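You operate a simulated robot arm through the tools that you are given. There is no shell and no other tool. Be economical: measure what you need, move in short steps, check, and stop when the job is done.

You run a simulated robot arm. Do the job below in one go: nothing can be reset, and whatever is moved stays where it is left.

Task
Take the drip bottle on the top of the test bench and put it away on the top of the steel table. Put the silver can from the box side of the packing bench on the lower shelf of the packing bench. Switch the sealer switch on. Put the tin marked "NEW" from the top of the white block on the top of the test bench. Put the bottle marked "lemon" from the top of the green cabinet on the top of the white block. Put the scent bottle from the middle shelf of bay a on the low shelf of bay a. Put two of the short grey boxes from the service bench before the right dispenser on the top of the fill bench. Take the red staff card on the small grey table and put it away on the front of the low steel table. Fetch the yellow reader from the small grey table and set it on the top of the taped carton. Stack the honey red box from the small grey table on top of the lime red box. Stack the black motor marked "LOT 39" from the low shelf of bay a on top of the black motor labelled "LOT 56". Put the clear beaker in the inside of the dark grey sink. Any order will do. Set down upright: drip bottle, silver can, tin, bottle, scent bottle, short grey box, yellow reader, clear beaker.

It is judged by the outcome, as a careful person would: the job done as asked, and still so three seconds after it is handed in. It fails if anything else is knocked over, pushed out of place, dropped, spilled or broken.

Robot
A 6-joint arm with a two-finger gripper on a trunk, on a base that drives. Base frame: it is fixed to the floor where the robot stands at the start and does not move with it; the origin is under the middle of the robot, x ahead of it, y to its left, z up; the surface under the hand at the start is at about z = 0.86. Units: m, degrees, N and s.
With the tool pointing down near the work surface it reaches from about 0.14 to 0.64 m from the robot's upright axis, wherever it stands. Its first joint turns from -166.0 to 166.0 degrees. Places, roughly: black motor [4.25, -1, 0.5]; clear beaker [-3, 6.5, 0.75]; drip bottle [0.75, 0, 1]; front of the low steel table (21x148 cm) [3.5, 8.84, 0.62]; inside of the dark grey sink [-3.2, 6, 0.7]; low shelf of bay A [4.5, -1, 0.6]; lower shelf of the packing bench [-1.4, 0.9, 0.2]; red box [5.25, 7.5, 0.75]; red staff card [5, 7.25, 0.75]; red tin, teal tin [3.25, 0.75, 0.5]; scent bottle [4.75, -1.25, 1]; sealer switch [-1.6, 1.4, 0.9]; short grey box [1.5, 7, 0.75]; silver can [-1.25, 0.75, 0.75]; small brown bottle, small clear bottle, small gree [5.5, 0.5, 0.5]; top of the fill bench [-3.4, 7, 0.8]; top of the steel table [2, -1, 0.7]; top of the taped carton (36x24 cm) [3.28, 3.66, 0.2]; top of the test bench [0.7, 0.1, 0.9]; top of the white block (38x24 cm) [3.2, 0.74, 0.56]; yellow reader [5, 7.25, 0.75]. Payload 2.45 kg.
The TCP is the grasp point between the finger pads, 0.026 m short of the fingertips. In the tool frame z runs along the fingers and y along their closing line. The gripper opens to 0.096 m. The gripper's body begins 0.069 m behind the TCP.
Orientation is told as [roll, pitch, yaw] about the base's x, y, z axes, in that order, counted from this pose: with the fingers straight down and closing along the base's y, the tool's x points along the base's -x, its y along +y and its z along -z.

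Tools
- The arm moves only by the tool servo_tool. Its arguments are lists of equal length, an entry for each row: "delta_rot": the turn, a rotation vector about the tool's x, y, z in degrees, a list of three; "travel": the shift along the tool's x, y, z in m, a list of three; "hand": the closure, from 0 (fully open) to 1 (shut). In form: {"delta_rot": [[rx, ry, rz], ...], "travel": [[x, y, z], ...], "hand": [hand, ...]}. A call has 1 to 12 rows; each row shifts and turns the commanded pose from where the row before left it, along the tool's axes as they then stand. Each row takes 0.2 s and may step no farther than 0.05 m and 8.6 degrees from the row before; otherwise, or with a gripper value out of range, the whole call is refused. A pose out of reach is approached as far as the arm can. The call stops where the force on the tool passes 40 N (or 10 N more than at its start, if that is more) or the arm is blocked; 0.2 s more then pass. Each finger halts on what it meets, pressing with about 24 N; the grip force reading is that of the motor and also rises with nothing between the fingers. The clock runs only during rows and for 0.2 s after the last one: add rows that do not move to give the fingers time. The reply holds the time, the measured pose of the TCP, the force on the tool along the base axes, the opening and the grip force, in the units named above and with some noise, with the torque about the TCP (base axes, N m) and any sound that the robot's microphone picked up.
- Cameras (640 x 400 px; columns grow to the right, rows downward): "scene" is now at [0.0232, 0.1148, 1.149]; the picture's right is [-0.48, -0.88, 0.00], its down [-0.25, 0.14, -0.96] and it looks along [0.84, -0.46, -0.29] (base axes); focal length 250 px, centre (320, 200). "wrist" rides on the gripper at [0.082, 0.003, -0.098] in the tool frame; the picture's right is [-0.04, 1.00, 0.00], its down [-0.73, -0.03, -0.68] and it looks along [-0.68, -0.03, 0.73] (tool axes); focal length 256 px, centre (320, 200). There is no depth. A picture from a camera that has moved, and an enlarged one, comes with that camera's place and axes in the base frame and with its lens.
- camera(camera): a new picture of that camera. It takes no simulated time.
- slide_trunk(by): slides the trunk up (or, below 0, down) by that many m; the arm and the scene camera ride with it, the base frame stays. It gives what a move gives, with no picture.
- drive_base(legs): drives the robot by 1 to 6 legs, each [ahead, turn to the left] in m and degrees, along the robot's own axes; the way and the turn of a leg run together, so that a leg with both is an arc; at most 1.5 m and 180 degrees a leg. The arm and the cameras ride along, it lands a little off, and it stops where it bumps. It gives what a move gives.
- aim_head(pan, tilt): turns the head with the scene camera to pan (to the left, within 155 degrees either way) and tilt (down, from -29 to 69), counted from straight ahead of the robot. It gives what a move gives.
- inspect(camera, box): a new picture of the part [left, top, right, bottom] of that camera's present view, enlarged. It takes no simulated time.
- close_job(): hands the job in; it is judged then, once.

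Go step by step. Nothing tells you exact positions but the pictures and the camera data: compare them with the known pose of the tool, close in by small moves and look again before you grip or let go. The budget is 577 turns and 360 pictures, counting those below and the enlarged ones. Unless the task says otherwise, let go and move clear before handing in, and close with one line.

The tools are called after ">>>" as name(argument=value, ...) on one line, values as JSON. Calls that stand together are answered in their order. servo_tool: Moves the arm, as the interface text tells. Its arguments: {"type":"object","properties":{"delta_rot":{"type":"array"},"travel":{"type":"array"},"hand":{"type":"array"}},"required":["delta_rot","travel","hand"]} The other tools are called the same way: slide_trunk (by) slides the trunk up or down; drive_base (legs) drives the base; aim_head (pan, tilt) turns the head that bears the scene camera; camera (camera) takes a picture; inspect (camera, box) takes an enlarged picture of a part of a camera's view; close_job () hands the job in.

At the start:

```text
t: 0.0
tcp_pos: [0.4368, -0.11, 0.9991]
orientation: [-0.1, 0.0, 0.0]
ft_force: [-0.1, -0.8, 0.3]
wrist_torque: [0.0, -0.03, -0.04]
gripper_width: 0.096
grip_force: 0.1
trunk travel left (down, up): [-0.15, 0.0]
robot x, y, heading: [-0.001, -0.0035, 0.0]
head pan, tilt: [-28.8, 16.7]
```

scene: 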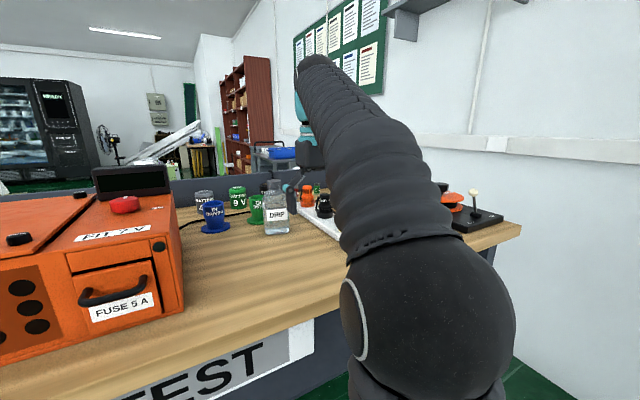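
wrist: 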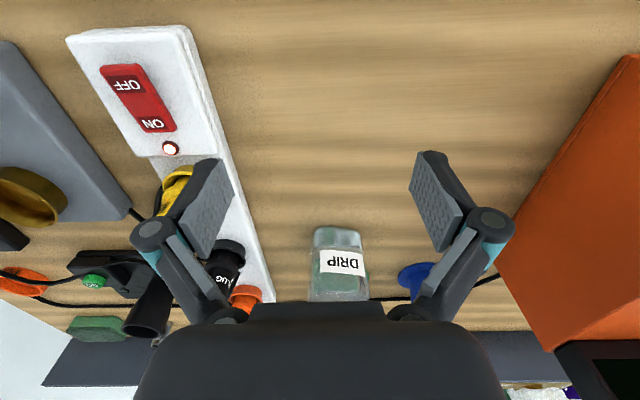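

The drip bottle stands on the test bench just ahead of the hand, about x=0.65, y=-0.09. I'll look closer before reaching for it.

>>> inspect(camera="scene", box=[180, 150, 340, 250])

>>> aim_head(pan=-60, tilt=15)

>>> camera(camera="scene")

>>> aim_head(pan=25, tilt=15)

>>> camera(camera="scene")

>>> aim_head(pan=110, tilt=15)

>>> camera(camera="scene")

```text
4.00 times, centred on (260, 200) of scene
camera zoom: at [0.0232, 0.1148, 1.149], right [-0.48, -0.88, 0.0], down [-0.25, 0.14, -0.96], along [0.84, -0.46, -0.29], focal length 1000 px, centre (560, 200)
```

zoom: 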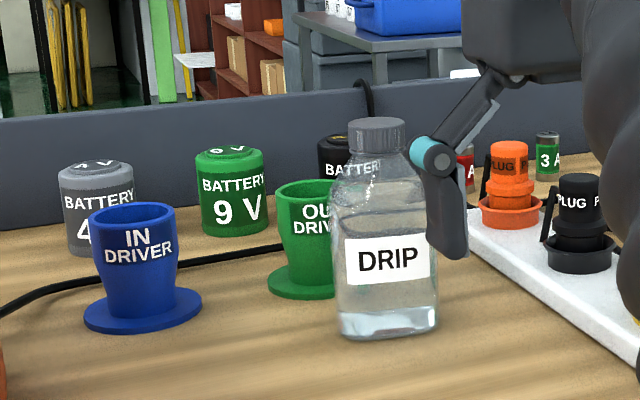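

```text
t: 1.0
tcp_pos: [0.4355, -0.1094, 1.0003]
orientation: [0.0, 0.0, 0.1]
ft_force: [1.4, 1.1, 0.0]
wrist_torque: [0.0, 0.02, -0.03]
gripper_width: 0.096
grip_force: 0.0
trunk travel left (down, up): [-0.15, 0.0]
robot x, y, heading: [0.0006, -0.0009, 0.0]
head pan, tilt: [-60.0, 15.0]
```

```text
356 pictures are left
camera scene: at [-0.0119, 0.079, 1.1517], right [-0.87, -0.5, 0.0], down [-0.13, 0.22, -0.97], along [0.48, -0.84, -0.26], focal length 250 px, centre (320, 200)
```

scene: 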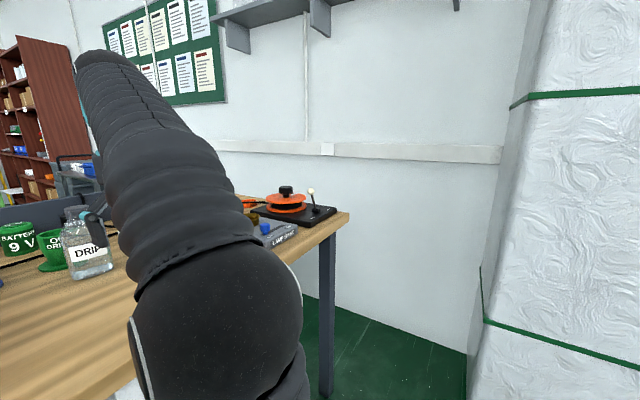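

```text
t: 2.5
tcp_pos: [0.4372, -0.1098, 1.001]
orientation: [0.0, 0.0, -0.1]
ft_force: [-0.3, 0.8, 0.2]
wrist_torque: [-0.02, 0.01, 0.02]
gripper_width: 0.0958
grip_force: 0.0
trunk travel left (down, up): [-0.15, 0.0]
robot x, y, heading: [-0.0017, -0.0012, 0.0]
head pan, tilt: [25.0, 15.0]
```

```text
355 pictures are left
camera scene: at [0.026, 0.1993, 1.1517], right [0.42, -0.91, 0.0], down [-0.23, -0.11, -0.97], along [0.88, 0.41, -0.26], focal length 250 px, centre (320, 200)
```

scene: 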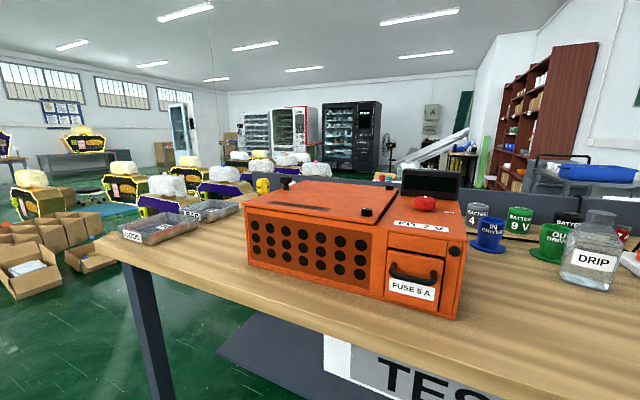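

```text
t: 4.1
tcp_pos: [0.4368, -0.1096, 1.0013]
orientation: [0.1, 0.0, 0.0]
ft_force: [0.6, 0.4, -0.9]
wrist_torque: [-0.02, 0.0, -0.01]
gripper_width: 0.0959
grip_force: 0.1
trunk travel left (down, up): [-0.15, 0.0]
robot x, y, heading: [0.0006, -0.0027, 0.1]
head pan, tilt: [110.0, 15.0]
```

```text
354 pictures are left
camera scene: at [-0.0905, 0.2476, 1.1517], right [0.94, 0.34, 0.0], down [0.09, -0.24, -0.97], along [-0.33, 0.91, -0.26], focal length 250 px, centre (320, 200)
```

scene: 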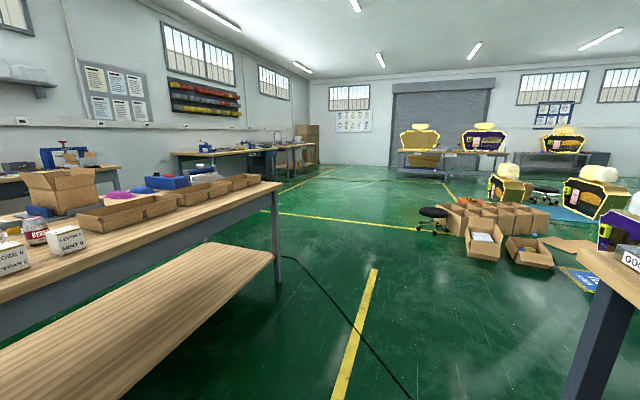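

The bottle is about 7 cm wide and 14.5 cm tall, standing near (0.66, -0.10), just out of reach. I'll check the clearance in front of the base before driving up a bit.

>>> aim_head(pan=20, tilt=65)

>>> camera(camera="scene")

```text
t: 5.8
tcp_pos: [0.4365, -0.1105, 1.0003]
orientation: [0.0, 0.1, 0.1]
ft_force: [0.3, 0.2, -0.3]
wrist_torque: [0.0, -0.02, -0.03]
gripper_width: 0.0961
grip_force: 0.0
trunk travel left (down, up): [-0.15, 0.0]
robot x, y, heading: [0.001, -0.0011, 0.1]
head pan, tilt: [20.0, 65.0]
```

```text
353 pictures are left
camera scene: at [-0.0016, 0.1806, 1.0798], right [0.34, -0.94, 0.0], down [-0.85, -0.31, -0.42], along [0.4, 0.14, -0.91], focal length 250 px, centre (320, 200)
```

scene: 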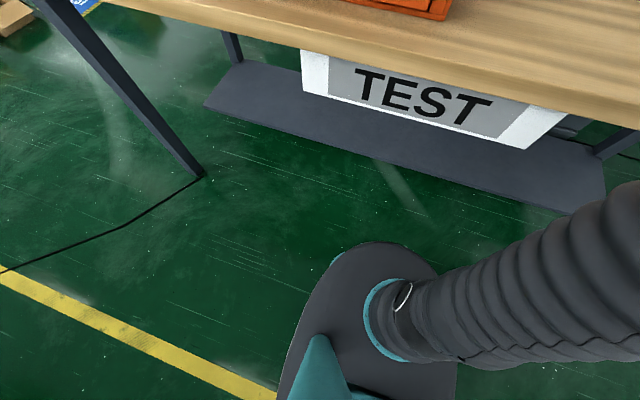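

There is room ahead (bench edge about x=0.36, trunk well back). I'll drive 0.1 m forward and raise the hand above cap height.

>>> drive_base(legs=[[0.1, 0]])

>>> servo_tool(delta_rot=[[0, 0, 0], [0, 0, 0], [0, 0, 0]], travel=[[0, 0, -0.035], [0, 0, -0.035], [-0.02, 0.01, 0]], hand=[0, 0, 0])

>>> camera(camera="wrist")

```text
t: 6.9
tcp_pos: [0.5381, -0.1104, 0.9996]
orientation: [0.0, 0.0, 0.0]
ft_force: [0.3, 1.0, 0.3]
wrist_torque: [0.03, -0.02, -0.01]
gripper_width: 0.0959
grip_force: 0.1
trunk travel left (down, up): [-0.15, 0.0]
robot x, y, heading: [0.102, -0.0018, -0.2]
head pan, tilt: [20.0, 65.0]
```

```text
t: 7.7
tcp_pos: [0.5528, -0.0974, 1.0057]
orientation: [-0.1, -0.2, 0.0]
ft_force: [1.0, -0.7, 0.4]
wrist_torque: [0.02, 0.0, -0.04]
gripper_width: 0.0959
grip_force: 0.0
out of reach, approached as far as the arm can: row 1, 2
trunk travel left (down, up): [-0.15, 0.0]
robot x, y, heading: [0.0997, 0.0009, -0.2]
head pan, tilt: [20.0, 65.0]
```

```text
352 pictures are left
camera wrist: at [0.4713, -0.0947, 1.1027], right [0.04, 1.0, 0.0], down [0.73, -0.03, 0.68], along [0.68, -0.03, -0.73], focal length 256 px, centre (320, 200)
```

wrist: 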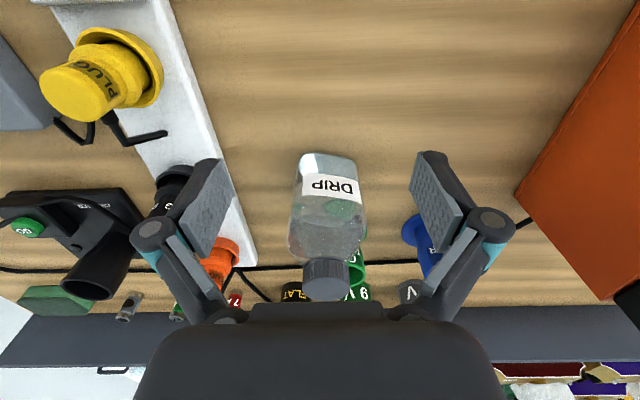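

The reach tops out at about z=1.006 with the tool down, so I'll straddle the bottle from the front at z≈0.955, fingers either side in y.

>>> servo_tool(delta_rot=[[0, 0, 0], [0, 0, 0], [0, 0, 0], [0, 0, 0]], travel=[[0, 0.0025, 0.025], [0, 0, 0.025], [-0.04, 0, 0], [-0.035, 0, 0]], hand=[0, 0, 0, 0])

>>> camera(camera="wrist")

```text
t: 8.7
tcp_pos: [0.6275, -0.097, 0.9572]
orientation: [0.0, 0.0, -0.1]
ft_force: [-1.3, 0.0, -0.3]
wrist_torque: [0.01, -0.06, 0.03]
gripper_width: 0.0959
grip_force: 0.1
trunk travel left (down, up): [-0.15, 0.0]
robot x, y, heading: [0.1019, 0.0017, -0.0]
head pan, tilt: [20.0, 65.0]
```

```text
351 pictures are left
camera wrist: at [0.5466, -0.0928, 1.0545], right [0.04, 1.0, 0.0], down [0.73, -0.03, 0.68], along [0.68, -0.03, -0.73], focal length 256 px, centre (320, 200)
```

wrist: 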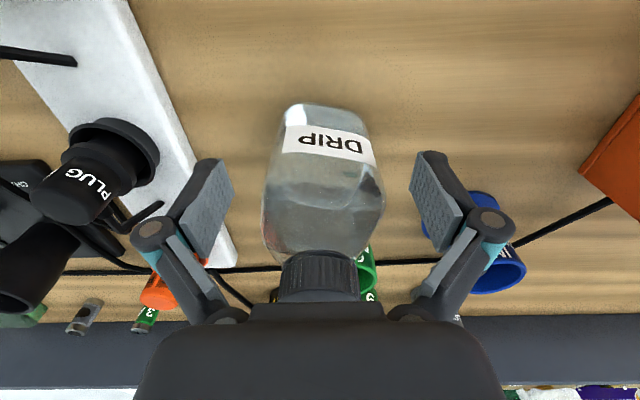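

Aligned; I'll advance over the bottle's middle and close.

>>> servo_tool(delta_rot=[[0, 0, 0], [0, 0, 0], [0, 0, 0], [0, 0, 0], [0, 0, 0]], travel=[[-0.036, 0.002, 0.003], [0, 0, 0], [0, 0, 0], [0, 0, 0], [0, 0, 0]], hand=[0, 0.2, 0.4, 0.6, 0.6])

>>> camera(camera="wrist")

```text
t: 9.9
tcp_pos: [0.6634, -0.0939, 0.9553]
orientation: [0.0, -0.1, 0.1]
ft_force: [2.9, -1.5, 9.3]
wrist_torque: [0.05, -0.02, -0.14]
gripper_width: 0.0745
grip_force: 24.0
trunk travel left (down, up): [-0.15, 0.0]
robot x, y, heading: [0.1024, 0.0005, -0.2]
head pan, tilt: [20.0, 65.0]
```

```text
350 pictures are left
camera wrist: at [0.5824, -0.091, 1.0521], right [0.04, 1.0, 0.0], down [0.73, -0.03, 0.68], along [0.68, -0.03, -0.73], focal length 256 px, centre (320, 200)
```

wrist: 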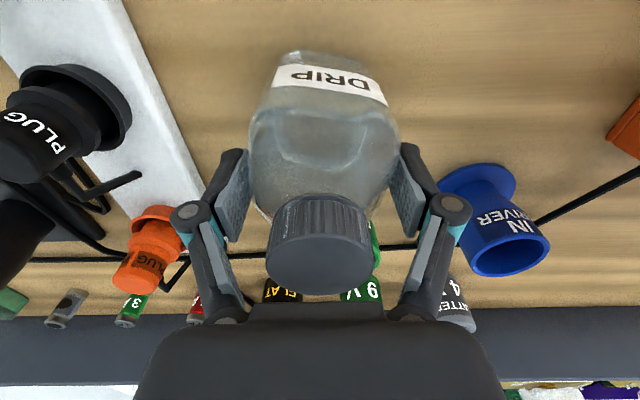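

The pads seem to sit partly on the shoulder (upward push). I'll reopen, lower 12 mm and regrip.

>>> servo_tool(delta_rot=[[0, 0, 0], [0, 0, 0], [0, 0, 0], [0, 0, 0], [0, 0, 0], [0, 0, 0]], travel=[[0, 0, 0], [0, 0, 0], [0, 0.0, 0.012], [0, 0, 0], [0, 0, 0], [0, 0, 0]], hand=[0.1, 0.0, 0.0, 0.3, 0.6, 0.6])

```text
t: 11.3
tcp_pos: [0.6635, -0.0934, 0.9432]
orientation: [0.0, 0.0, 0.0]
ft_force: [1.5, 1.3, 9.3]
wrist_torque: [0.11, 0.07, -0.15]
gripper_width: 0.0741
grip_force: 24.0
trunk travel left (down, up): [-0.15, 0.0]
robot x, y, heading: [0.1037, -0.0039, -0.0]
head pan, tilt: [20.0, 65.0]
```

>>> servo_tool(delta_rot=[[0, 0, 0], [0, 0, 0], [0, 0, 0]], travel=[[0, 0, -0.01], [0, 0, -0.015], [0, 0, -0.015]], hand=[0.6, 0.6, 0.6])

>>> camera(camera="wrist")

```text
t: 12.1
tcp_pos: [0.6588, -0.0931, 0.9737]
orientation: [-0.1, -0.2, 0.0]
ft_force: [1.1, -0.5, -4.7]
wrist_torque: [0.04, -0.02, -0.01]
gripper_width: 0.074
grip_force: 23.8
out of reach, approached as far as the arm can: row 3
trunk travel left (down, up): [-0.15, 0.0]
robot x, y, heading: [0.0994, -0.0009, -0.1]
head pan, tilt: [20.0, 65.0]
```

```text
349 pictures are left
camera wrist: at [0.5784, -0.09, 1.0702], right [0.04, 1.0, 0.0], down [0.73, -0.03, 0.68], along [0.68, -0.03, -0.73], focal length 256 px, centre (320, 200)
```

wrist: 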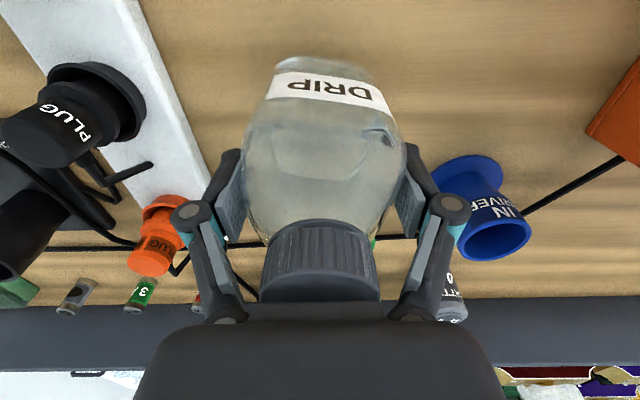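

The bottle is lifted and firm. I'll pull the arm in toward the body, then look for a route round the bench.

>>> servo_tool(delta_rot=[[0, 0, 0], [0, 0, 0], [0, 0, 0], [0, 0, 0], [0, 0, 0], [0, 0, 0]], travel=[[0.04, 0, 0], [0.04, 0, 0], [0.04, 0, -0.01], [0.04, 0, -0.01], [0.04, 0, 0], [0.04, 0, 0]], hand=[0.6, 0.6, 0.6, 0.6, 0.6, 0.6])

>>> drive_base(legs=[[-0.4, 0]])

>>> aim_head(pan=50, tilt=20)

>>> camera(camera="scene")

>>> aim_head(pan=-70, tilt=30)

>>> camera(camera="scene")

```text
t: 13.5
tcp_pos: [0.4191, -0.094, 0.9916]
orientation: [0.0, 0.1, 0.1]
ft_force: [1.7, -0.6, -5.0]
wrist_torque: [0.01, 0.05, 0.01]
gripper_width: 0.0737
grip_force: 24.3
trunk travel left (down, up): [-0.15, 0.0]
robot x, y, heading: [0.1013, 0.001, -0.0]
head pan, tilt: [20.0, 65.0]
```

```text
t: 16.0
tcp_pos: [0.0203, -0.0934, 0.9932]
orientation: [0.1, 0.0, -0.1]
ft_force: [0.5, 0.8, -4.2]
wrist_torque: [-0.02, -0.01, -0.01]
gripper_width: 0.0736
grip_force: 24.0
trunk travel left (down, up): [-0.15, 0.0]
robot x, y, heading: [-0.294, 0.0003, -0.3]
head pan, tilt: [20.0, 65.0]
```

```text
t: 17.1
tcp_pos: [0.02, -0.0936, 0.9929]
orientation: [0.0, 0.0, -0.2]
ft_force: [-0.9, -0.2, -4.4]
wrist_torque: [0.02, 0.0, -0.01]
gripper_width: 0.0738
grip_force: 24.2
trunk travel left (down, up): [-0.15, 0.0]
robot x, y, heading: [-0.2979, -0.0015, -0.4]
head pan, tilt: [50.0, 20.0]
```

```text
348 pictures are left
camera scene: at [-0.2949, 0.2317, 1.1434], right [0.76, -0.65, 0.0], down [-0.22, -0.26, -0.94], along [0.61, 0.72, -0.34], focal length 250 px, centre (320, 200)
```

scene: 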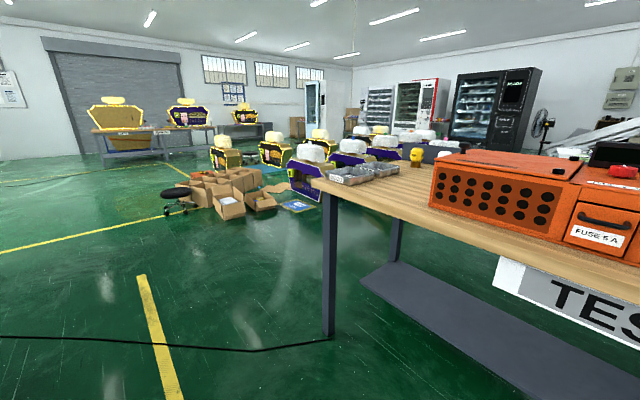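

```text
t: 19.1
tcp_pos: [0.0211, -0.093, 0.9942]
orientation: [-0.1, 0.1, -0.2]
ft_force: [-1.2, 0.5, -5.1]
wrist_torque: [0.03, -0.01, 0.01]
gripper_width: 0.0736
grip_force: 24.0
trunk travel left (down, up): [-0.15, 0.0]
robot x, y, heading: [-0.2988, 0.005, -0.1]
head pan, tilt: [-70.0, 30.0]
```

```text
347 pictures are left
camera scene: at [-0.3244, 0.0756, 1.1275], right [-0.94, -0.34, 0.0], down [-0.17, 0.47, -0.87], along [0.29, -0.81, -0.5], focal length 250 px, centre (320, 200)
```

scene: 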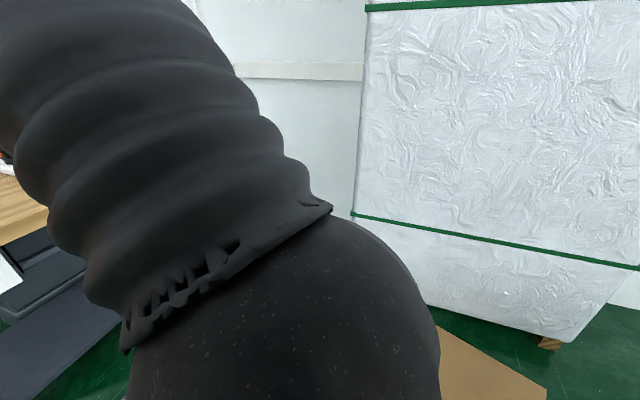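

The left route round the test bench is open; the right side is blocked by a wrapped pallet. I'll turn left and drive along between the benches.

>>> drive_base(legs=[[0, 90], [1.5, 0], [0, -60]])

>>> aim_head(pan=0, tilt=25)

>>> camera(camera="scene")

>>> aim_head(pan=-50, tilt=20)

>>> camera(camera="scene")

```text
t: 33.1
tcp_pos: [0.0151, 1.58, 0.993]
orientation: [0.1, -0.1, 29.9]
ft_force: [0.0, 0.2, -4.6]
wrist_torque: [-0.02, -0.03, 0.01]
gripper_width: 0.0736
grip_force: 23.9
trunk travel left (down, up): [-0.15, 0.0]
robot x, y, heading: [-0.3064, 1.5009, 30.0]
head pan, tilt: [-70.0, 30.0]
```

```text
t: 34.5
tcp_pos: [0.0154, 1.5803, 0.9929]
orientation: [0.0, 0.0, 30.0]
ft_force: [0.4, 0.4, -4.2]
wrist_torque: [-0.01, 0.0, 0.0]
gripper_width: 0.0733
grip_force: 24.5
trunk travel left (down, up): [-0.15, 0.0]
robot x, y, heading: [-0.3071, 1.5002, 30.0]
head pan, tilt: [0.0, 25.0]
```

```text
346 pictures are left
camera scene: at [-0.3567, 1.6556, 1.1354], right [0.5, -0.87, 0.0], down [-0.37, -0.21, -0.91], along [0.78, 0.45, -0.42], focal length 250 px, centre (320, 200)
```

scene: 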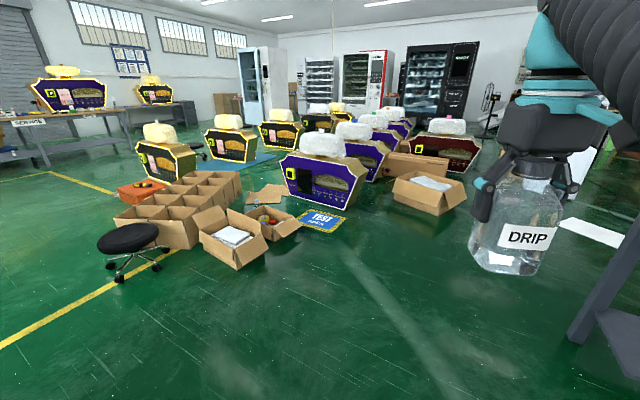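

```text
t: 35.7
tcp_pos: [0.0145, 1.5796, 0.9941]
orientation: [0.0, 0.0, 30.0]
ft_force: [-0.1, 0.0, -4.3]
wrist_torque: [0.03, 0.0, -0.03]
gripper_width: 0.0736
grip_force: 24.4
trunk travel left (down, up): [-0.15, 0.0]
robot x, y, heading: [-0.3066, 1.4999, 30.1]
head pan, tilt: [-50.0, 20.0]
```

```text
345 pictures are left
camera scene: at [-0.3489, 1.5778, 1.1435], right [-0.34, -0.94, 0.0], down [-0.32, 0.12, -0.94], along [0.88, -0.32, -0.34], focal length 250 px, centre (320, 200)
```

scene: 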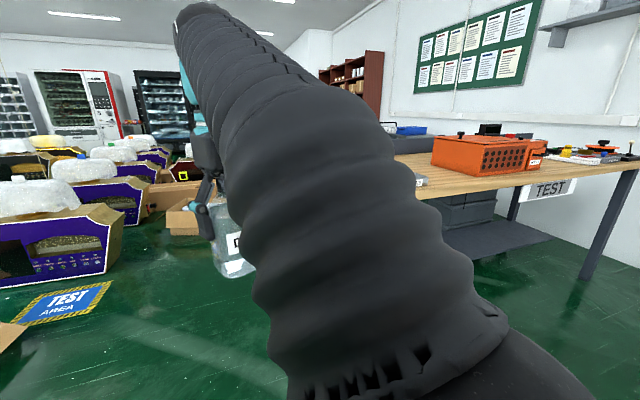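

The corridor between the test bench's left end and the cartons is open. I'll drive along y≈1.45 to x≈1.5 and look toward the steel table.

>>> drive_base(legs=[[0, -31], [1.0, 0], [0.85, 0], [0, -59]])

>>> aim_head(pan=0, tilt=25)

>>> camera(camera="scene")

>>> aim_head(pan=45, tilt=20)

>>> camera(camera="scene")

```text
t: 49.1
tcp_pos: [1.6162, 1.1477, 0.9929]
orientation: [0.0, 0.1, -59.9]
ft_force: [0.6, 0.6, -5.3]
wrist_torque: [-0.02, 0.01, 0.0]
gripper_width: 0.0732
grip_force: 24.4
trunk travel left (down, up): [-0.15, 0.0]
robot x, y, heading: [1.5362, 1.4722, -60.0]
head pan, tilt: [-50.0, 20.0]
```

```text
t: 50.2
tcp_pos: [1.6161, 1.1485, 0.993]
orientation: [-0.1, 0.0, -59.9]
ft_force: [0.5, -0.5, -4.5]
wrist_torque: [0.0, -0.05, 0.0]
gripper_width: 0.073
grip_force: 23.7
trunk travel left (down, up): [-0.15, 0.0]
robot x, y, heading: [1.5391, 1.475, -59.9]
head pan, tilt: [0.0, 25.0]
```

```text
344 pictures are left
camera scene: at [1.6907, 1.5236, 1.1354], right [-0.87, -0.5, 0.0], down [-0.21, 0.37, -0.91], along [0.45, -0.78, -0.42], focal length 250 px, centre (320, 200)
```

scene: 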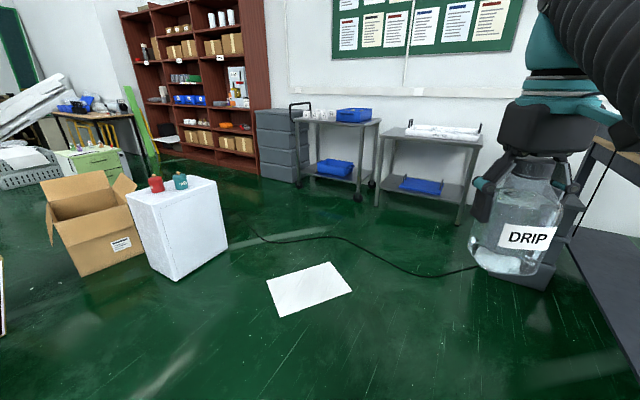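

```text
t: 51.4
tcp_pos: [1.616, 1.1469, 0.9918]
orientation: [-0.1, 0.1, -59.9]
ft_force: [-0.3, 0.5, -3.7]
wrist_torque: [-0.05, 0.02, 0.01]
gripper_width: 0.0733
grip_force: 24.2
trunk travel left (down, up): [-0.15, 0.0]
robot x, y, heading: [1.538, 1.4716, -60.2]
head pan, tilt: [45.0, 20.0]
```

```text
343 pictures are left
camera scene: at [1.7345, 1.5794, 1.1435], right [-0.26, -0.97, 0.0], down [-0.33, 0.09, -0.94], along [0.91, -0.24, -0.34], focal length 250 px, centre (320, 200)
```

scene: 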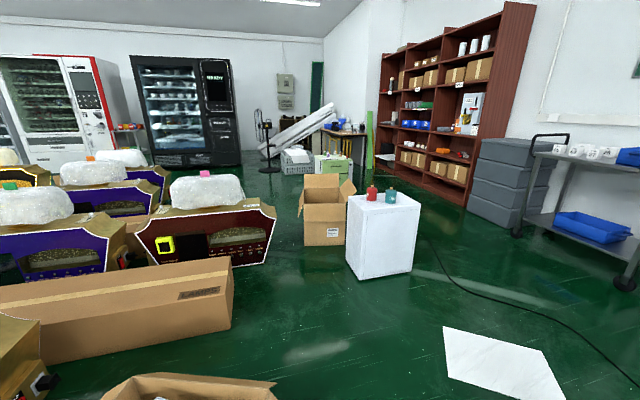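

The steel table is the one with the white strip on top against the wall near (1.95, -0.9); the white block with the two tins is at (3.2, 0.74). I'll drive down toward the steel table, avoiding the sheet on the floor.

>>> drive_base(legs=[[0, -22], [1.35, 0], [0, -8]])

>>> aim_head(pan=10, tilt=35)

>>> camera(camera="scene")

```text
t: 59.9
tcp_pos: [1.6444, -0.19, 0.9925]
orientation: [0.1, 0.0, -89.5]
ft_force: [0.4, 0.1, -4.6]
wrist_torque: [-0.05, -0.02, -0.01]
gripper_width: 0.0729
grip_force: 23.9
trunk travel left (down, up): [-0.15, 0.0]
robot x, y, heading: [1.7348, 0.1328, -89.5]
head pan, tilt: [45.0, 20.0]
```

```text
t: 60.9
tcp_pos: [1.6443, -0.1892, 0.9929]
orientation: [-0.1, 0.0, -89.4]
ft_force: [0.7, 0.4, -4.9]
wrist_torque: [-0.06, -0.01, -0.01]
gripper_width: 0.0733
grip_force: 23.9
trunk travel left (down, up): [-0.15, 0.0]
robot x, y, heading: [1.7365, 0.1304, -89.7]
head pan, tilt: [10.0, 35.0]
```

```text
342 pictures are left
camera scene: at [1.9097, 0.1072, 1.1197], right [-0.98, -0.18, 0.0], down [-0.1, 0.56, -0.82], along [0.15, -0.81, -0.57], focal length 250 px, centre (320, 200)
```

scene: 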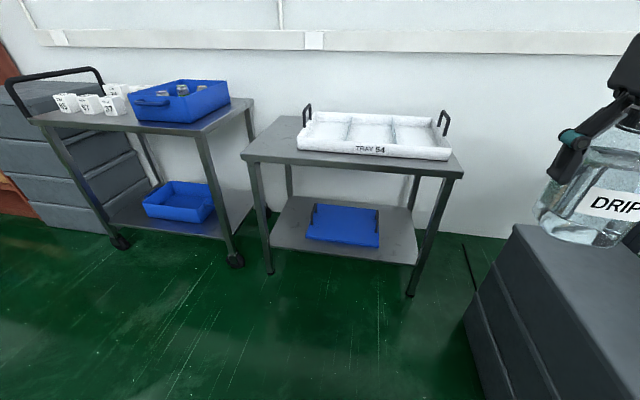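

The table top has free space at its left front beside the tray, roughly (2.27, -0.80). I'll drive to stand in front of it.

>>> drive_base(legs=[[0, 50], [0.6, 0], [0, -50]])

>>> aim_head(pan=0, tilt=45)

>>> camera(camera="scene")

>>> camera(camera="wrist")

```text
t: 68.8
tcp_pos: [2.1094, -0.5697, 0.9923]
orientation: [0.0, -0.1, -89.5]
ft_force: [-0.6, 0.2, -3.7]
wrist_torque: [-0.02, 0.0, 0.04]
gripper_width: 0.073
grip_force: 23.8
trunk travel left (down, up): [-0.15, 0.0]
robot x, y, heading: [2.1993, -0.2484, -89.6]
head pan, tilt: [10.0, 35.0]
```

```text
t: 69.6
tcp_pos: [2.1091, -0.5714, 0.9929]
orientation: [0.0, 0.0, -89.5]
ft_force: [-0.2, -0.5, -3.9]
wrist_torque: [-0.03, 0.01, 0.04]
gripper_width: 0.0732
grip_force: 24.7
trunk travel left (down, up): [-0.15, 0.0]
robot x, y, heading: [2.1989, -0.2514, -89.3]
head pan, tilt: [0.0, 45.0]
```

```text
341 pictures are left
camera scene: at [2.3589, -0.2699, 1.1049], right [-1.0, -0.01, 0.0], down [-0.01, 0.71, -0.71], along [0.01, -0.71, -0.71], focal length 250 px, centre (320, 200)
```

scene: 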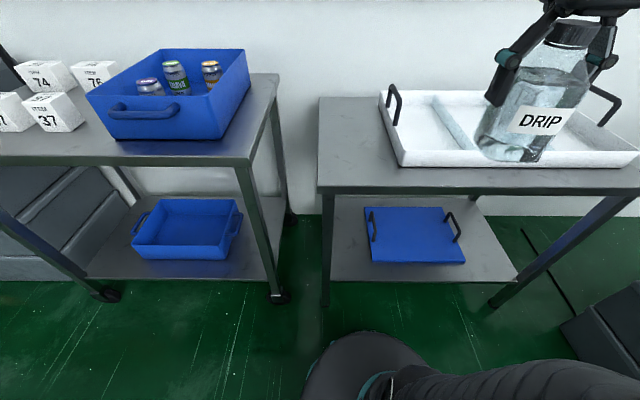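

```text
340 pictures are left
camera wrist: at [2.1129, -0.4897, 1.0902], right [1.0, -0.03, 0.0], down [-0.02, -0.73, 0.68], along [-0.02, -0.68, -0.73], focal length 256 px, centre (320, 200)
```

wrist: 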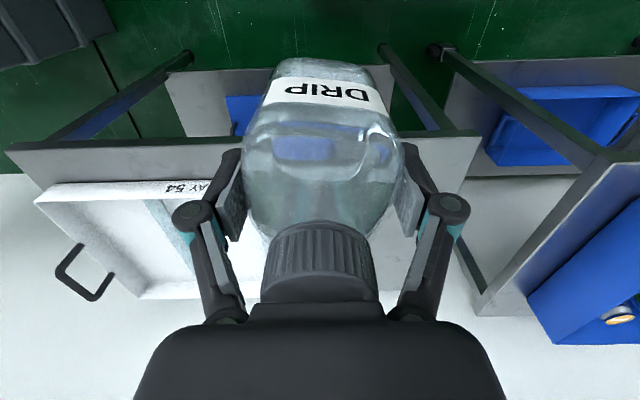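

Free spot is left of the tray at about (2.265, -0.85). I'll move over it at height, then lower most of the way.

>>> servo_tool(delta_rot=[[0, 0, 0], [0, 0, 0], [0, 0, 0], [0, 0, 0], [0, 0, 0], [0, 0, 0], [0, 0, 0], [0, 0, 0], [0, 0, 0], [0, 0, 0], [0, 0, 0]], travel=[[0, 0.04, 0], [0, 0.04, 0], [0, 0.04, 0], [-0.01, 0.036, 0], [-0.045, 0, 0], [-0.045, 0, 0.01], [-0.045, 0, 0.02], [-0.045, 0, 0.03], [-0.045, 0, 0.03], [-0.045, 0, 0.03], [0, 0, 0.03]], hand=[0.6, 0.6, 0.6, 0.6, 0.6, 0.6, 0.6, 0.6, 0.6, 0.6, 0.6])

>>> camera(camera="scene")

>>> camera(camera="wrist")

```text
refused: row 8 steps farther than a row can; nothing moved
```

```text
339 pictures are left
camera scene: at [2.3589, -0.2699, 1.1049], right [-1.0, -0.01, 0.0], down [-0.01, 0.71, -0.71], along [0.01, -0.71, -0.71], focal length 250 px, centre (320, 200)
```

scene: 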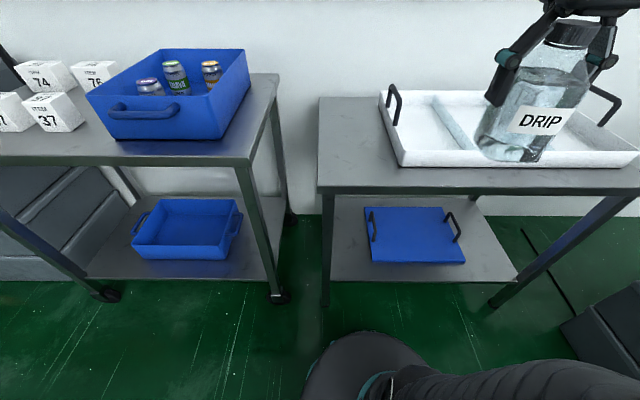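

```text
338 pictures are left
camera wrist: at [2.1129, -0.4897, 1.0902], right [1.0, -0.03, 0.0], down [-0.02, -0.73, 0.68], along [-0.02, -0.68, -0.73], focal length 256 px, centre (320, 200)
```

wrist: 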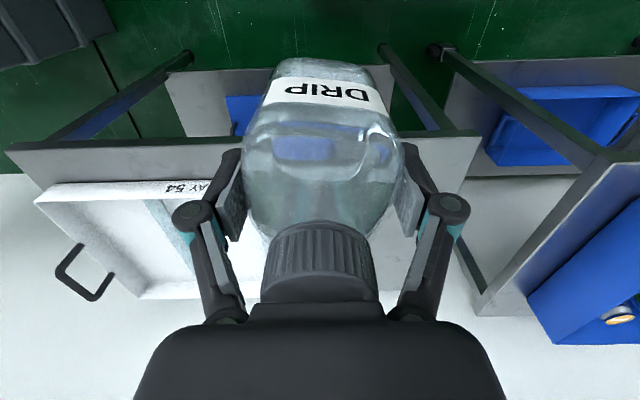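

That call was refused for too long a step; I'll send the same path with shorter steps.

>>> servo_tool(delta_rot=[[0, 0, 0], [0, 0, 0], [0, 0, 0], [0, 0, 0], [0, 0, 0], [0, 0, 0], [0, 0, 0], [0, 0, 0], [0, 0, 0], [0, 0, 0], [0, 0, 0], [0, 0, 0]], travel=[[0, 0.04, 0], [0, 0.04, 0], [0, 0.04, 0], [0, 0.036, 0], [-0.045, 0, 0], [-0.045, 0, 0.01], [-0.045, 0, 0.015], [-0.045, 0, 0.02], [-0.045, 0, 0.02], [-0.045, 0, 0.02], [-0.01, 0, 0.04], [0, 0, 0.04]], hand=[0.6, 0.6, 0.6, 0.6, 0.6, 0.6, 0.6, 0.6, 0.6, 0.6, 0.6, 0.6])

>>> camera(camera="scene")

>>> camera(camera="wrist")

```text
t: 72.2
tcp_pos: [2.2666, -0.8514, 0.8284]
orientation: [0.0, -0.1, -89.5]
ft_force: [-0.3, -0.1, -4.2]
wrist_torque: [0.01, -0.01, -0.03]
gripper_width: 0.0731
grip_force: 24.1
trunk travel left (down, up): [-0.15, 0.0]
robot x, y, heading: [2.1992, -0.2563, -89.7]
head pan, tilt: [0.0, 45.0]
```

```text
337 pictures are left
camera scene: at [2.3589, -0.27, 1.1049], right [-1.0, -0.01, 0.0], down [-0.01, 0.71, -0.71], along [0.01, -0.71, -0.71], focal length 250 px, centre (320, 200)
```

scene: 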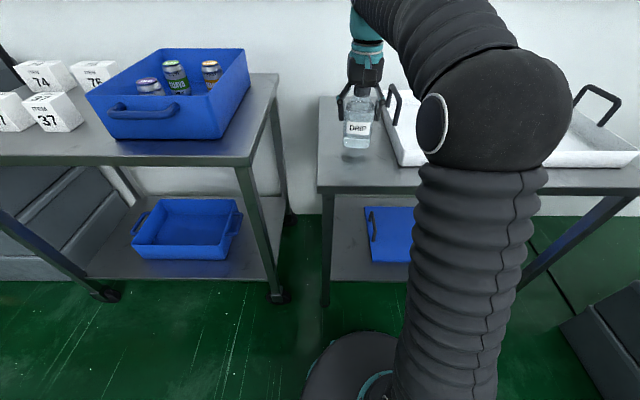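

```text
336 pictures are left
camera wrist: at [2.271, -0.7692, 0.9252], right [1.0, -0.03, 0.0], down [-0.02, -0.73, 0.68], along [-0.02, -0.68, -0.73], focal length 256 px, centre (320, 200)
```

wrist: 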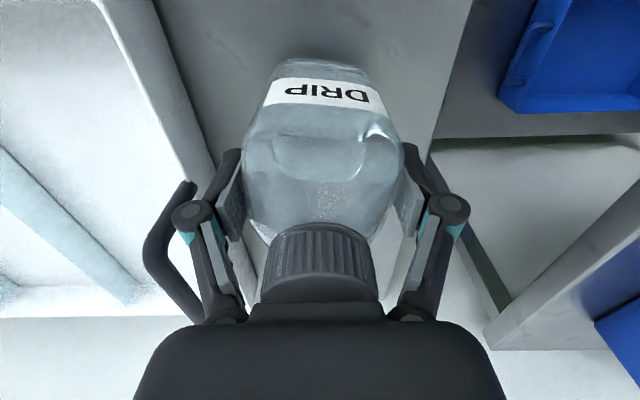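

Clear of the tray; I'll shift 1.5 cm away from its handle and lower in small steps until contact.

>>> servo_tool(delta_rot=[[0, 0, 0], [0, 0, 0], [0, 0, 0], [0, 0, 0]], travel=[[0, 0.015, 0], [0, 0, 0.02], [0, 0, 0.012], [0, 0, 0.005]], hand=[0.6, 0.6, 0.6, 0.6])

>>> camera(camera="wrist")

>>> inspect(camera="scene", box=[300, 60, 420, 200])

```text
t: 73.3
tcp_pos: [2.2831, -0.8487, 0.7972]
orientation: [0.2, -0.6, -89.5]
ft_force: [-1.3, 5.1, 17.0]
wrist_torque: [1.16, 0.15, -0.03]
gripper_width: 0.0728
grip_force: 24.3
trunk travel left (down, up): [-0.15, 0.0]
robot x, y, heading: [2.1997, -0.2521, -89.2]
head pan, tilt: [0.0, 45.0]
stopped in row 4: the force on the tool passed its limit at 42 N (the readings are from after the stop); the commanded pose is now the measured one
```

```text
335 pictures are left
camera wrist: at [2.2862, -0.7667, 0.8929], right [1.0, -0.03, 0.0], down [-0.02, -0.73, 0.69], along [-0.02, -0.69, -0.73], focal length 256 px, centre (320, 200)
```

wrist: 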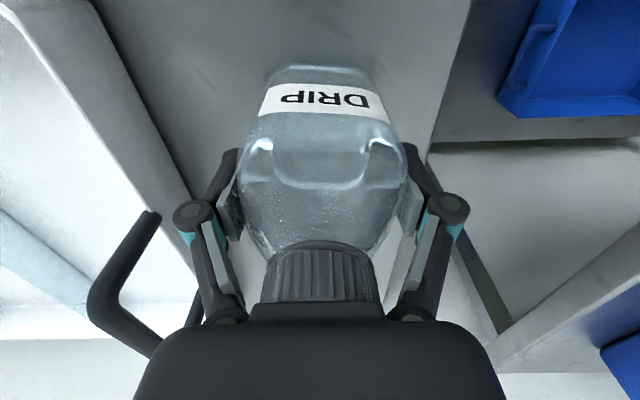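

```text
2.86 times, centred on (360, 130) of scene
camera zoom: at [2.3588, -0.2688, 1.1047], right [-1.0, -0.01, 0.0], down [-0.01, 0.71, -0.71], along [0.01, -0.71, -0.71], focal length 714 px, centre (206, 400)
```

zoom: 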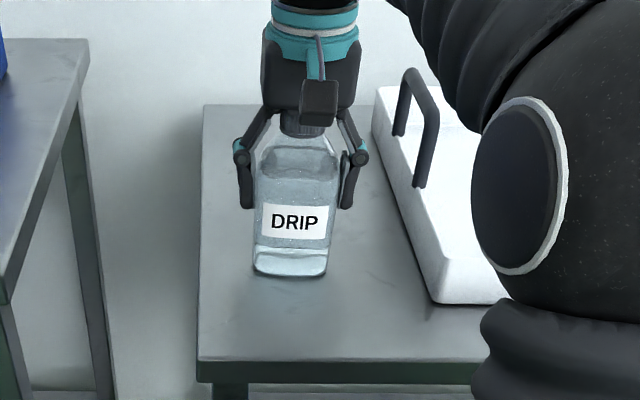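

It's standing on the table. Releasing, then lifting straight up.

>>> servo_tool(delta_rot=[[0, 0, 0], [0, 0, 0], [0, 0, 0], [0, 0, 0], [0, 0, 0], [0, 0, 0], [0, 0, 0], [0, 0, 0], [0, 0, 0]], travel=[[0, 0, -0.001], [0, 0, 0], [0, 0, 0], [0, 0, -0.03], [0, 0, -0.04], [0, 0, -0.04], [0, 0, -0.04], [0.04, 0, 0], [0.04, 0, 0]], hand=[0.3, 0.1, 0, 0, 0, 0, 0, 0, 0])

>>> camera(camera="scene")

```text
t: 75.3
tcp_pos: [2.2821, -0.7709, 0.9445]
orientation: [0.0, -0.4, -89.6]
ft_force: [-0.6, -1.0, 0.1]
wrist_torque: [0.09, -0.02, -0.01]
gripper_width: 0.0958
grip_force: 0.0
trunk travel left (down, up): [-0.15, 0.0]
robot x, y, heading: [2.2002, -0.2491, -89.4]
head pan, tilt: [0.0, 45.0]
```

```text
333 pictures are left
camera scene: at [2.359, -0.2705, 1.1048], right [-1.0, -0.01, 0.0], down [-0.01, 0.71, -0.71], along [0.01, -0.71, -0.71], focal length 250 px, centre (320, 200)
```

scene: 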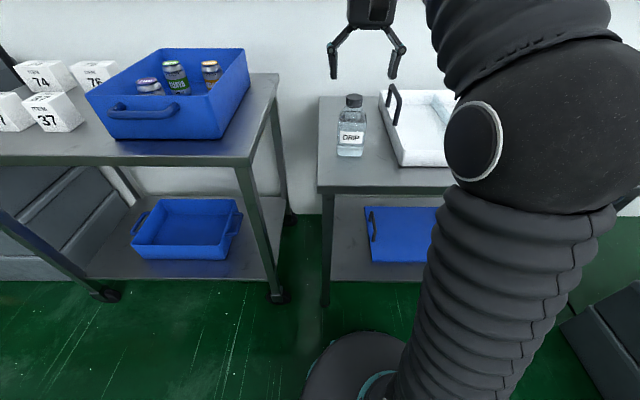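

The drip bottle is placed. Next I'll retract the arm and drive along to the shelving (bay A).

>>> servo_tool(delta_rot=[[0, 0, 0], [0, 0, 0], [0, 0, 0], [0, 0, 0], [0, 0, 0]], travel=[[0.045, 0, -0.01], [0.045, 0, -0.01], [0.045, 0, -0.01], [0.045, -0.02, 0], [0.04, -0.03, 0]], hand=[0, 0, 0, 0, 0])

>>> drive_base(legs=[[0, 90], [1.0, 0]])

>>> aim_head(pan=-25, tilt=20)

>>> camera(camera="scene")

>>> aim_head(pan=35, tilt=20)

>>> camera(camera="scene")

```text
t: 76.5
tcp_pos: [2.2303, -0.5493, 0.9737]
orientation: [0.0, -0.3, -89.4]
ft_force: [0.0, -0.3, 0.3]
wrist_torque: [0.07, -0.04, 0.02]
gripper_width: 0.0963
grip_force: 0.0
trunk travel left (down, up): [-0.15, 0.0]
robot x, y, heading: [2.1963, -0.2542, -89.4]
head pan, tilt: [0.0, 45.0]
```

```text
t: 85.7
tcp_pos: [3.5166, -0.2054, 0.9743]
orientation: [0.1, -0.4, 0.7]
ft_force: [-0.2, 0.1, -0.6]
wrist_torque: [0.02, -0.04, -0.01]
gripper_width: 0.096
grip_force: 0.0
trunk travel left (down, up): [-0.15, 0.0]
robot x, y, heading: [3.2179, -0.2383, 0.8]
head pan, tilt: [0.0, 45.0]
```

```text
t: 86.5
tcp_pos: [3.5163, -0.2055, 0.9745]
orientation: [0.0, -0.3, 0.9]
ft_force: [-0.4, -0.3, -0.5]
wrist_torque: [0.02, 0.01, 0.03]
gripper_width: 0.0961
grip_force: 0.0
trunk travel left (down, up): [-0.15, 0.0]
robot x, y, heading: [3.2181, -0.2366, 0.8]
head pan, tilt: [-25.0, 20.0]
```

```text
332 pictures are left
camera scene: at [3.243, -0.1167, 1.1435], right [-0.41, -0.91, 0.0], down [-0.31, 0.14, -0.94], along [0.86, -0.38, -0.34], focal length 250 px, centre (320, 200)
```

scene: 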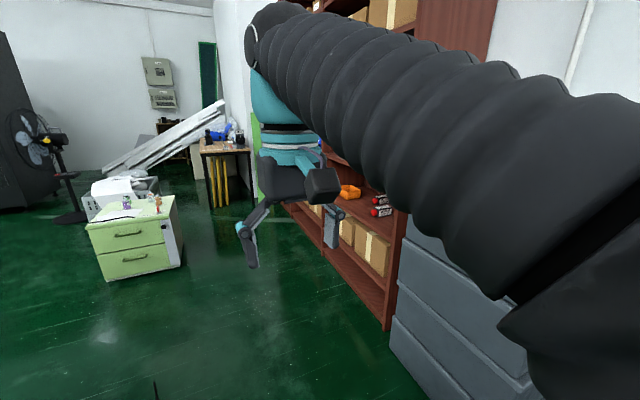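

```text
t: 87.8
tcp_pos: [3.5151, -0.2049, 0.9752]
orientation: [0.2, -0.4, 0.8]
ft_force: [-0.2, 0.2, 0.3]
wrist_torque: [0.0, -0.01, -0.01]
gripper_width: 0.0963
grip_force: 0.1
trunk travel left (down, up): [-0.15, 0.0]
robot x, y, heading: [3.2196, -0.236, 0.9]
head pan, tilt: [35.0, 20.0]
```

```text
331 pictures are left
camera scene: at [3.2336, -0.0242, 1.1435], right [0.58, -0.81, 0.0], down [-0.28, -0.2, -0.94], along [0.76, 0.55, -0.34], focal length 250 px, centre (320, 200)
```

scene: 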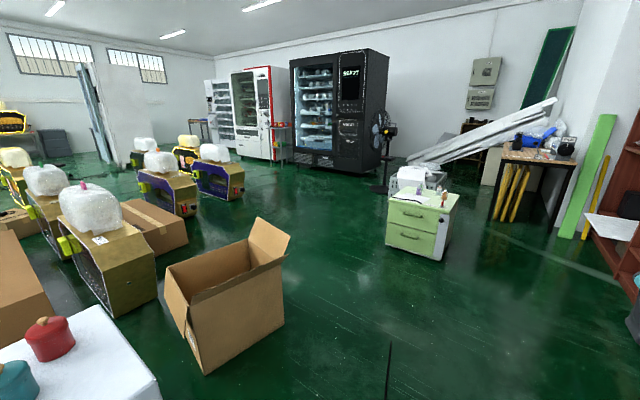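

The green cabinet is at about (5.5, 0.5) and the shelving is on the right wall. I'll drive on to x≈4.3 and face the shelves.

>>> drive_base(legs=[[1.1, 0], [0, -90]])

>>> aim_head(pan=0, tilt=15)

>>> camera(camera="scene")

>>> aim_head(pan=25, tilt=40)

>>> camera(camera="scene")

```text
t: 97.4
tcp_pos: [4.3677, -0.512, 0.9734]
orientation: [0.1, -0.4, -88.7]
ft_force: [-0.2, 0.0, -0.2]
wrist_torque: [-0.02, -0.03, -0.02]
gripper_width: 0.096
grip_force: 0.1
trunk travel left (down, up): [-0.15, 0.0]
robot x, y, heading: [4.3335, -0.2136, -88.8]
head pan, tilt: [35.0, 20.0]
```

```text
t: 98.4
tcp_pos: [4.3664, -0.5117, 0.974]
orientation: [0.0, -0.3, -88.7]
ft_force: [0.9, 0.5, -0.6]
wrist_torque: [-0.01, 0.0, -0.01]
gripper_width: 0.0961
grip_force: 0.0
trunk travel left (down, up): [-0.15, 0.0]
robot x, y, heading: [4.333, -0.2148, -88.3]
head pan, tilt: [0.0, 15.0]
```

```text
330 pictures are left
camera scene: at [4.4907, -0.243, 1.1517], right [-1.0, -0.02, 0.0], down [-0.01, 0.26, -0.97], along [0.02, -0.97, -0.26], focal length 250 px, centre (320, 200)
```

scene: 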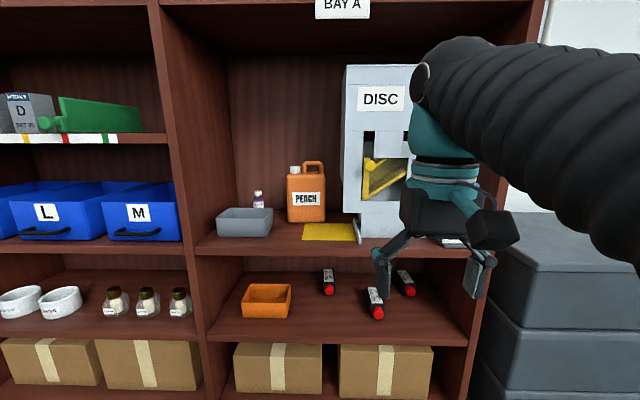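

```text
t: 99.3
tcp_pos: [4.3667, -0.5121, 0.9749]
orientation: [0.0, -0.4, -88.7]
ft_force: [-0.3, 0.8, -0.2]
wrist_torque: [-0.01, 0.03, 0.0]
gripper_width: 0.0961
grip_force: 0.1
trunk travel left (down, up): [-0.15, 0.0]
robot x, y, heading: [4.3326, -0.2153, -88.7]
head pan, tilt: [25.0, 40.0]
```

```text
329 pictures are left
camera scene: at [4.5261, -0.2259, 1.1122], right [-0.9, -0.44, 0.0], down [-0.28, 0.58, -0.77], along [0.34, -0.69, -0.64], focal length 250 px, centre (320, 200)
```

scene: 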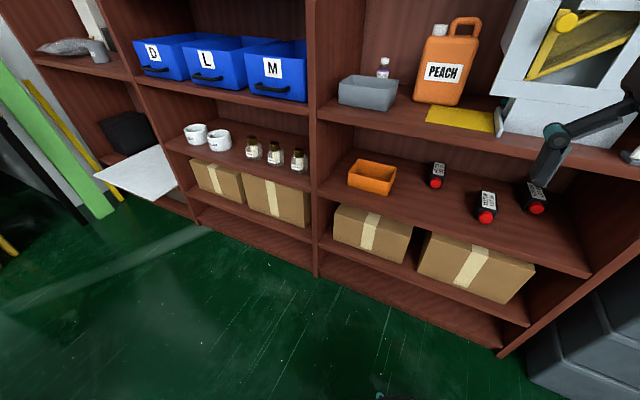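

Bay A is in front of me: a small bottle stands on the middle shelf behind the grey tray, and three black motors lie on the low shelf. Inspecting them.

>>> inspect(camera="scene", box=[320, 20, 500, 130])

>>> inspect(camera="scene", box=[400, 140, 560, 240])

```text
3.56 times, centred on (410, 75) of scene
camera zoom: at [4.5261, -0.2259, 1.1122], right [-0.9, -0.44, 0.0], down [-0.28, 0.58, -0.77], along [0.34, -0.69, -0.64], focal length 889 px, centre (0, 644)
```

zoom: 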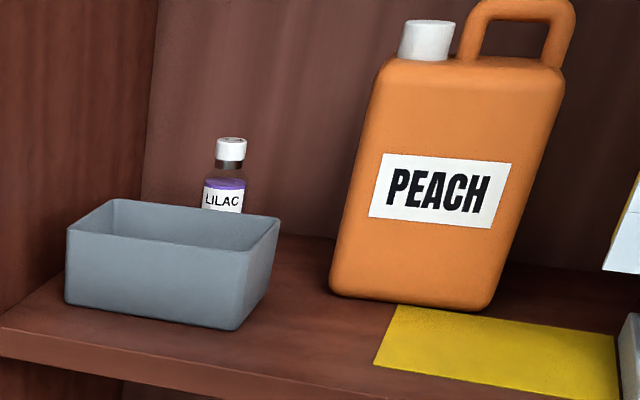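

```text
4.00 times, centred on (480, 190) of scene
camera zoom: at [4.5261, -0.2259, 1.1122], right [-0.9, -0.44, 0.0], down [-0.28, 0.58, -0.77], along [0.34, -0.69, -0.64], focal length 1000 px, centre (-320, 240)
```

zoom: 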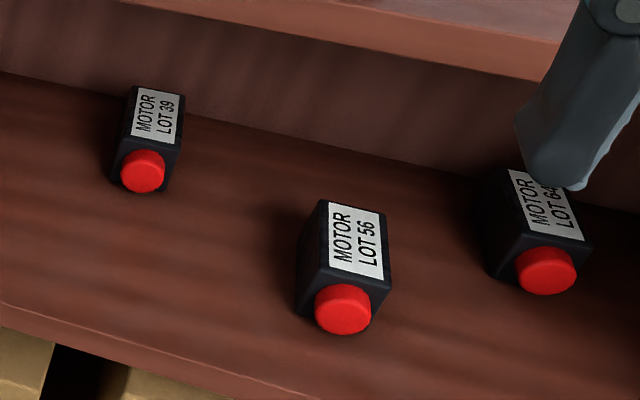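

LOT 39 is at about (4.47, -1.15), LOT 56 at (4.30, -1.03) on the low shelf (z≈0.535); the lilac scent bottle is behind the grey tray at about (4.76, -1.2) on the shelf at z≈0.84. To reach in with the wrist camera on top I'll try rolling the hand half a turn.

>>> servo_tool(delta_rot=[[0, 0, 8.5], [0, 0, 8.5], [0, 0, 8.5], [0, 0, 8.5], [0, 0, 8.5], [0, 0, 8.5], [0, 0, 8.5], [0, 0, 8.5], [0, 0, 8.5], [0, 0, 8.5], [0, 0, 8.5], [0, 0, 8.5]], travel=[[0, 0, 0], [0, 0, 0], [0, 0, 0], [0, 0, 0], [0, 0, 0], [0, 0, 0], [0, 0, 0], [0, 0, 0], [0, 0, 0], [0, 0, 0], [0, 0, 0], [0, 0, 0]], hand=[0, 0, 0, 0, 0, 0, 0, 0, 0, 0, 0, 0])

>>> servo_tool(delta_rot=[[0, 0, 8.5], [0, 0, 8.5], [0, 0, 8.5], [0, 0, 8.5], [0, 0, 8.5], [0, 0, 8.5], [0, 0, 8.5], [0, 0, 8.5], [0, 0, 8.5]], travel=[[0, 0, 0], [0, 0, 0], [0, 0, 0], [0, 0, 0], [0, 0, 0], [0, 0, 0], [0, 0, 0], [0, 0, 0], [0, 0, 0]], hand=[0, 0, 0, 0, 0, 0, 0, 0, 0])

```text
t: 101.9
tcp_pos: [4.3654, -0.5125, 0.9742]
orientation: [0.3, 0.0, 169.2]
ft_force: [0.3, 0.3, 0.3]
wrist_torque: [0.0, -0.03, 0.01]
gripper_width: 0.096
grip_force: 0.0
trunk travel left (down, up): [-0.15, 0.0]
robot x, y, heading: [4.3296, -0.2136, -88.8]
head pan, tilt: [25.0, 40.0]
```

```text
t: 103.9
tcp_pos: [4.3136, -0.5118, 0.9738]
orientation: [-0.2, 0.3, 92.8]
ft_force: [-0.1, 0.4, 0.6]
wrist_torque: [0.0, 0.01, 0.0]
gripper_width: 0.0959
grip_force: 0.0
out of reach, approached as far as the arm can: row 8, 9
trunk travel left (down, up): [-0.15, 0.0]
robot x, y, heading: [4.3301, -0.2159, -88.8]
head pan, tilt: [25.0, 40.0]
```

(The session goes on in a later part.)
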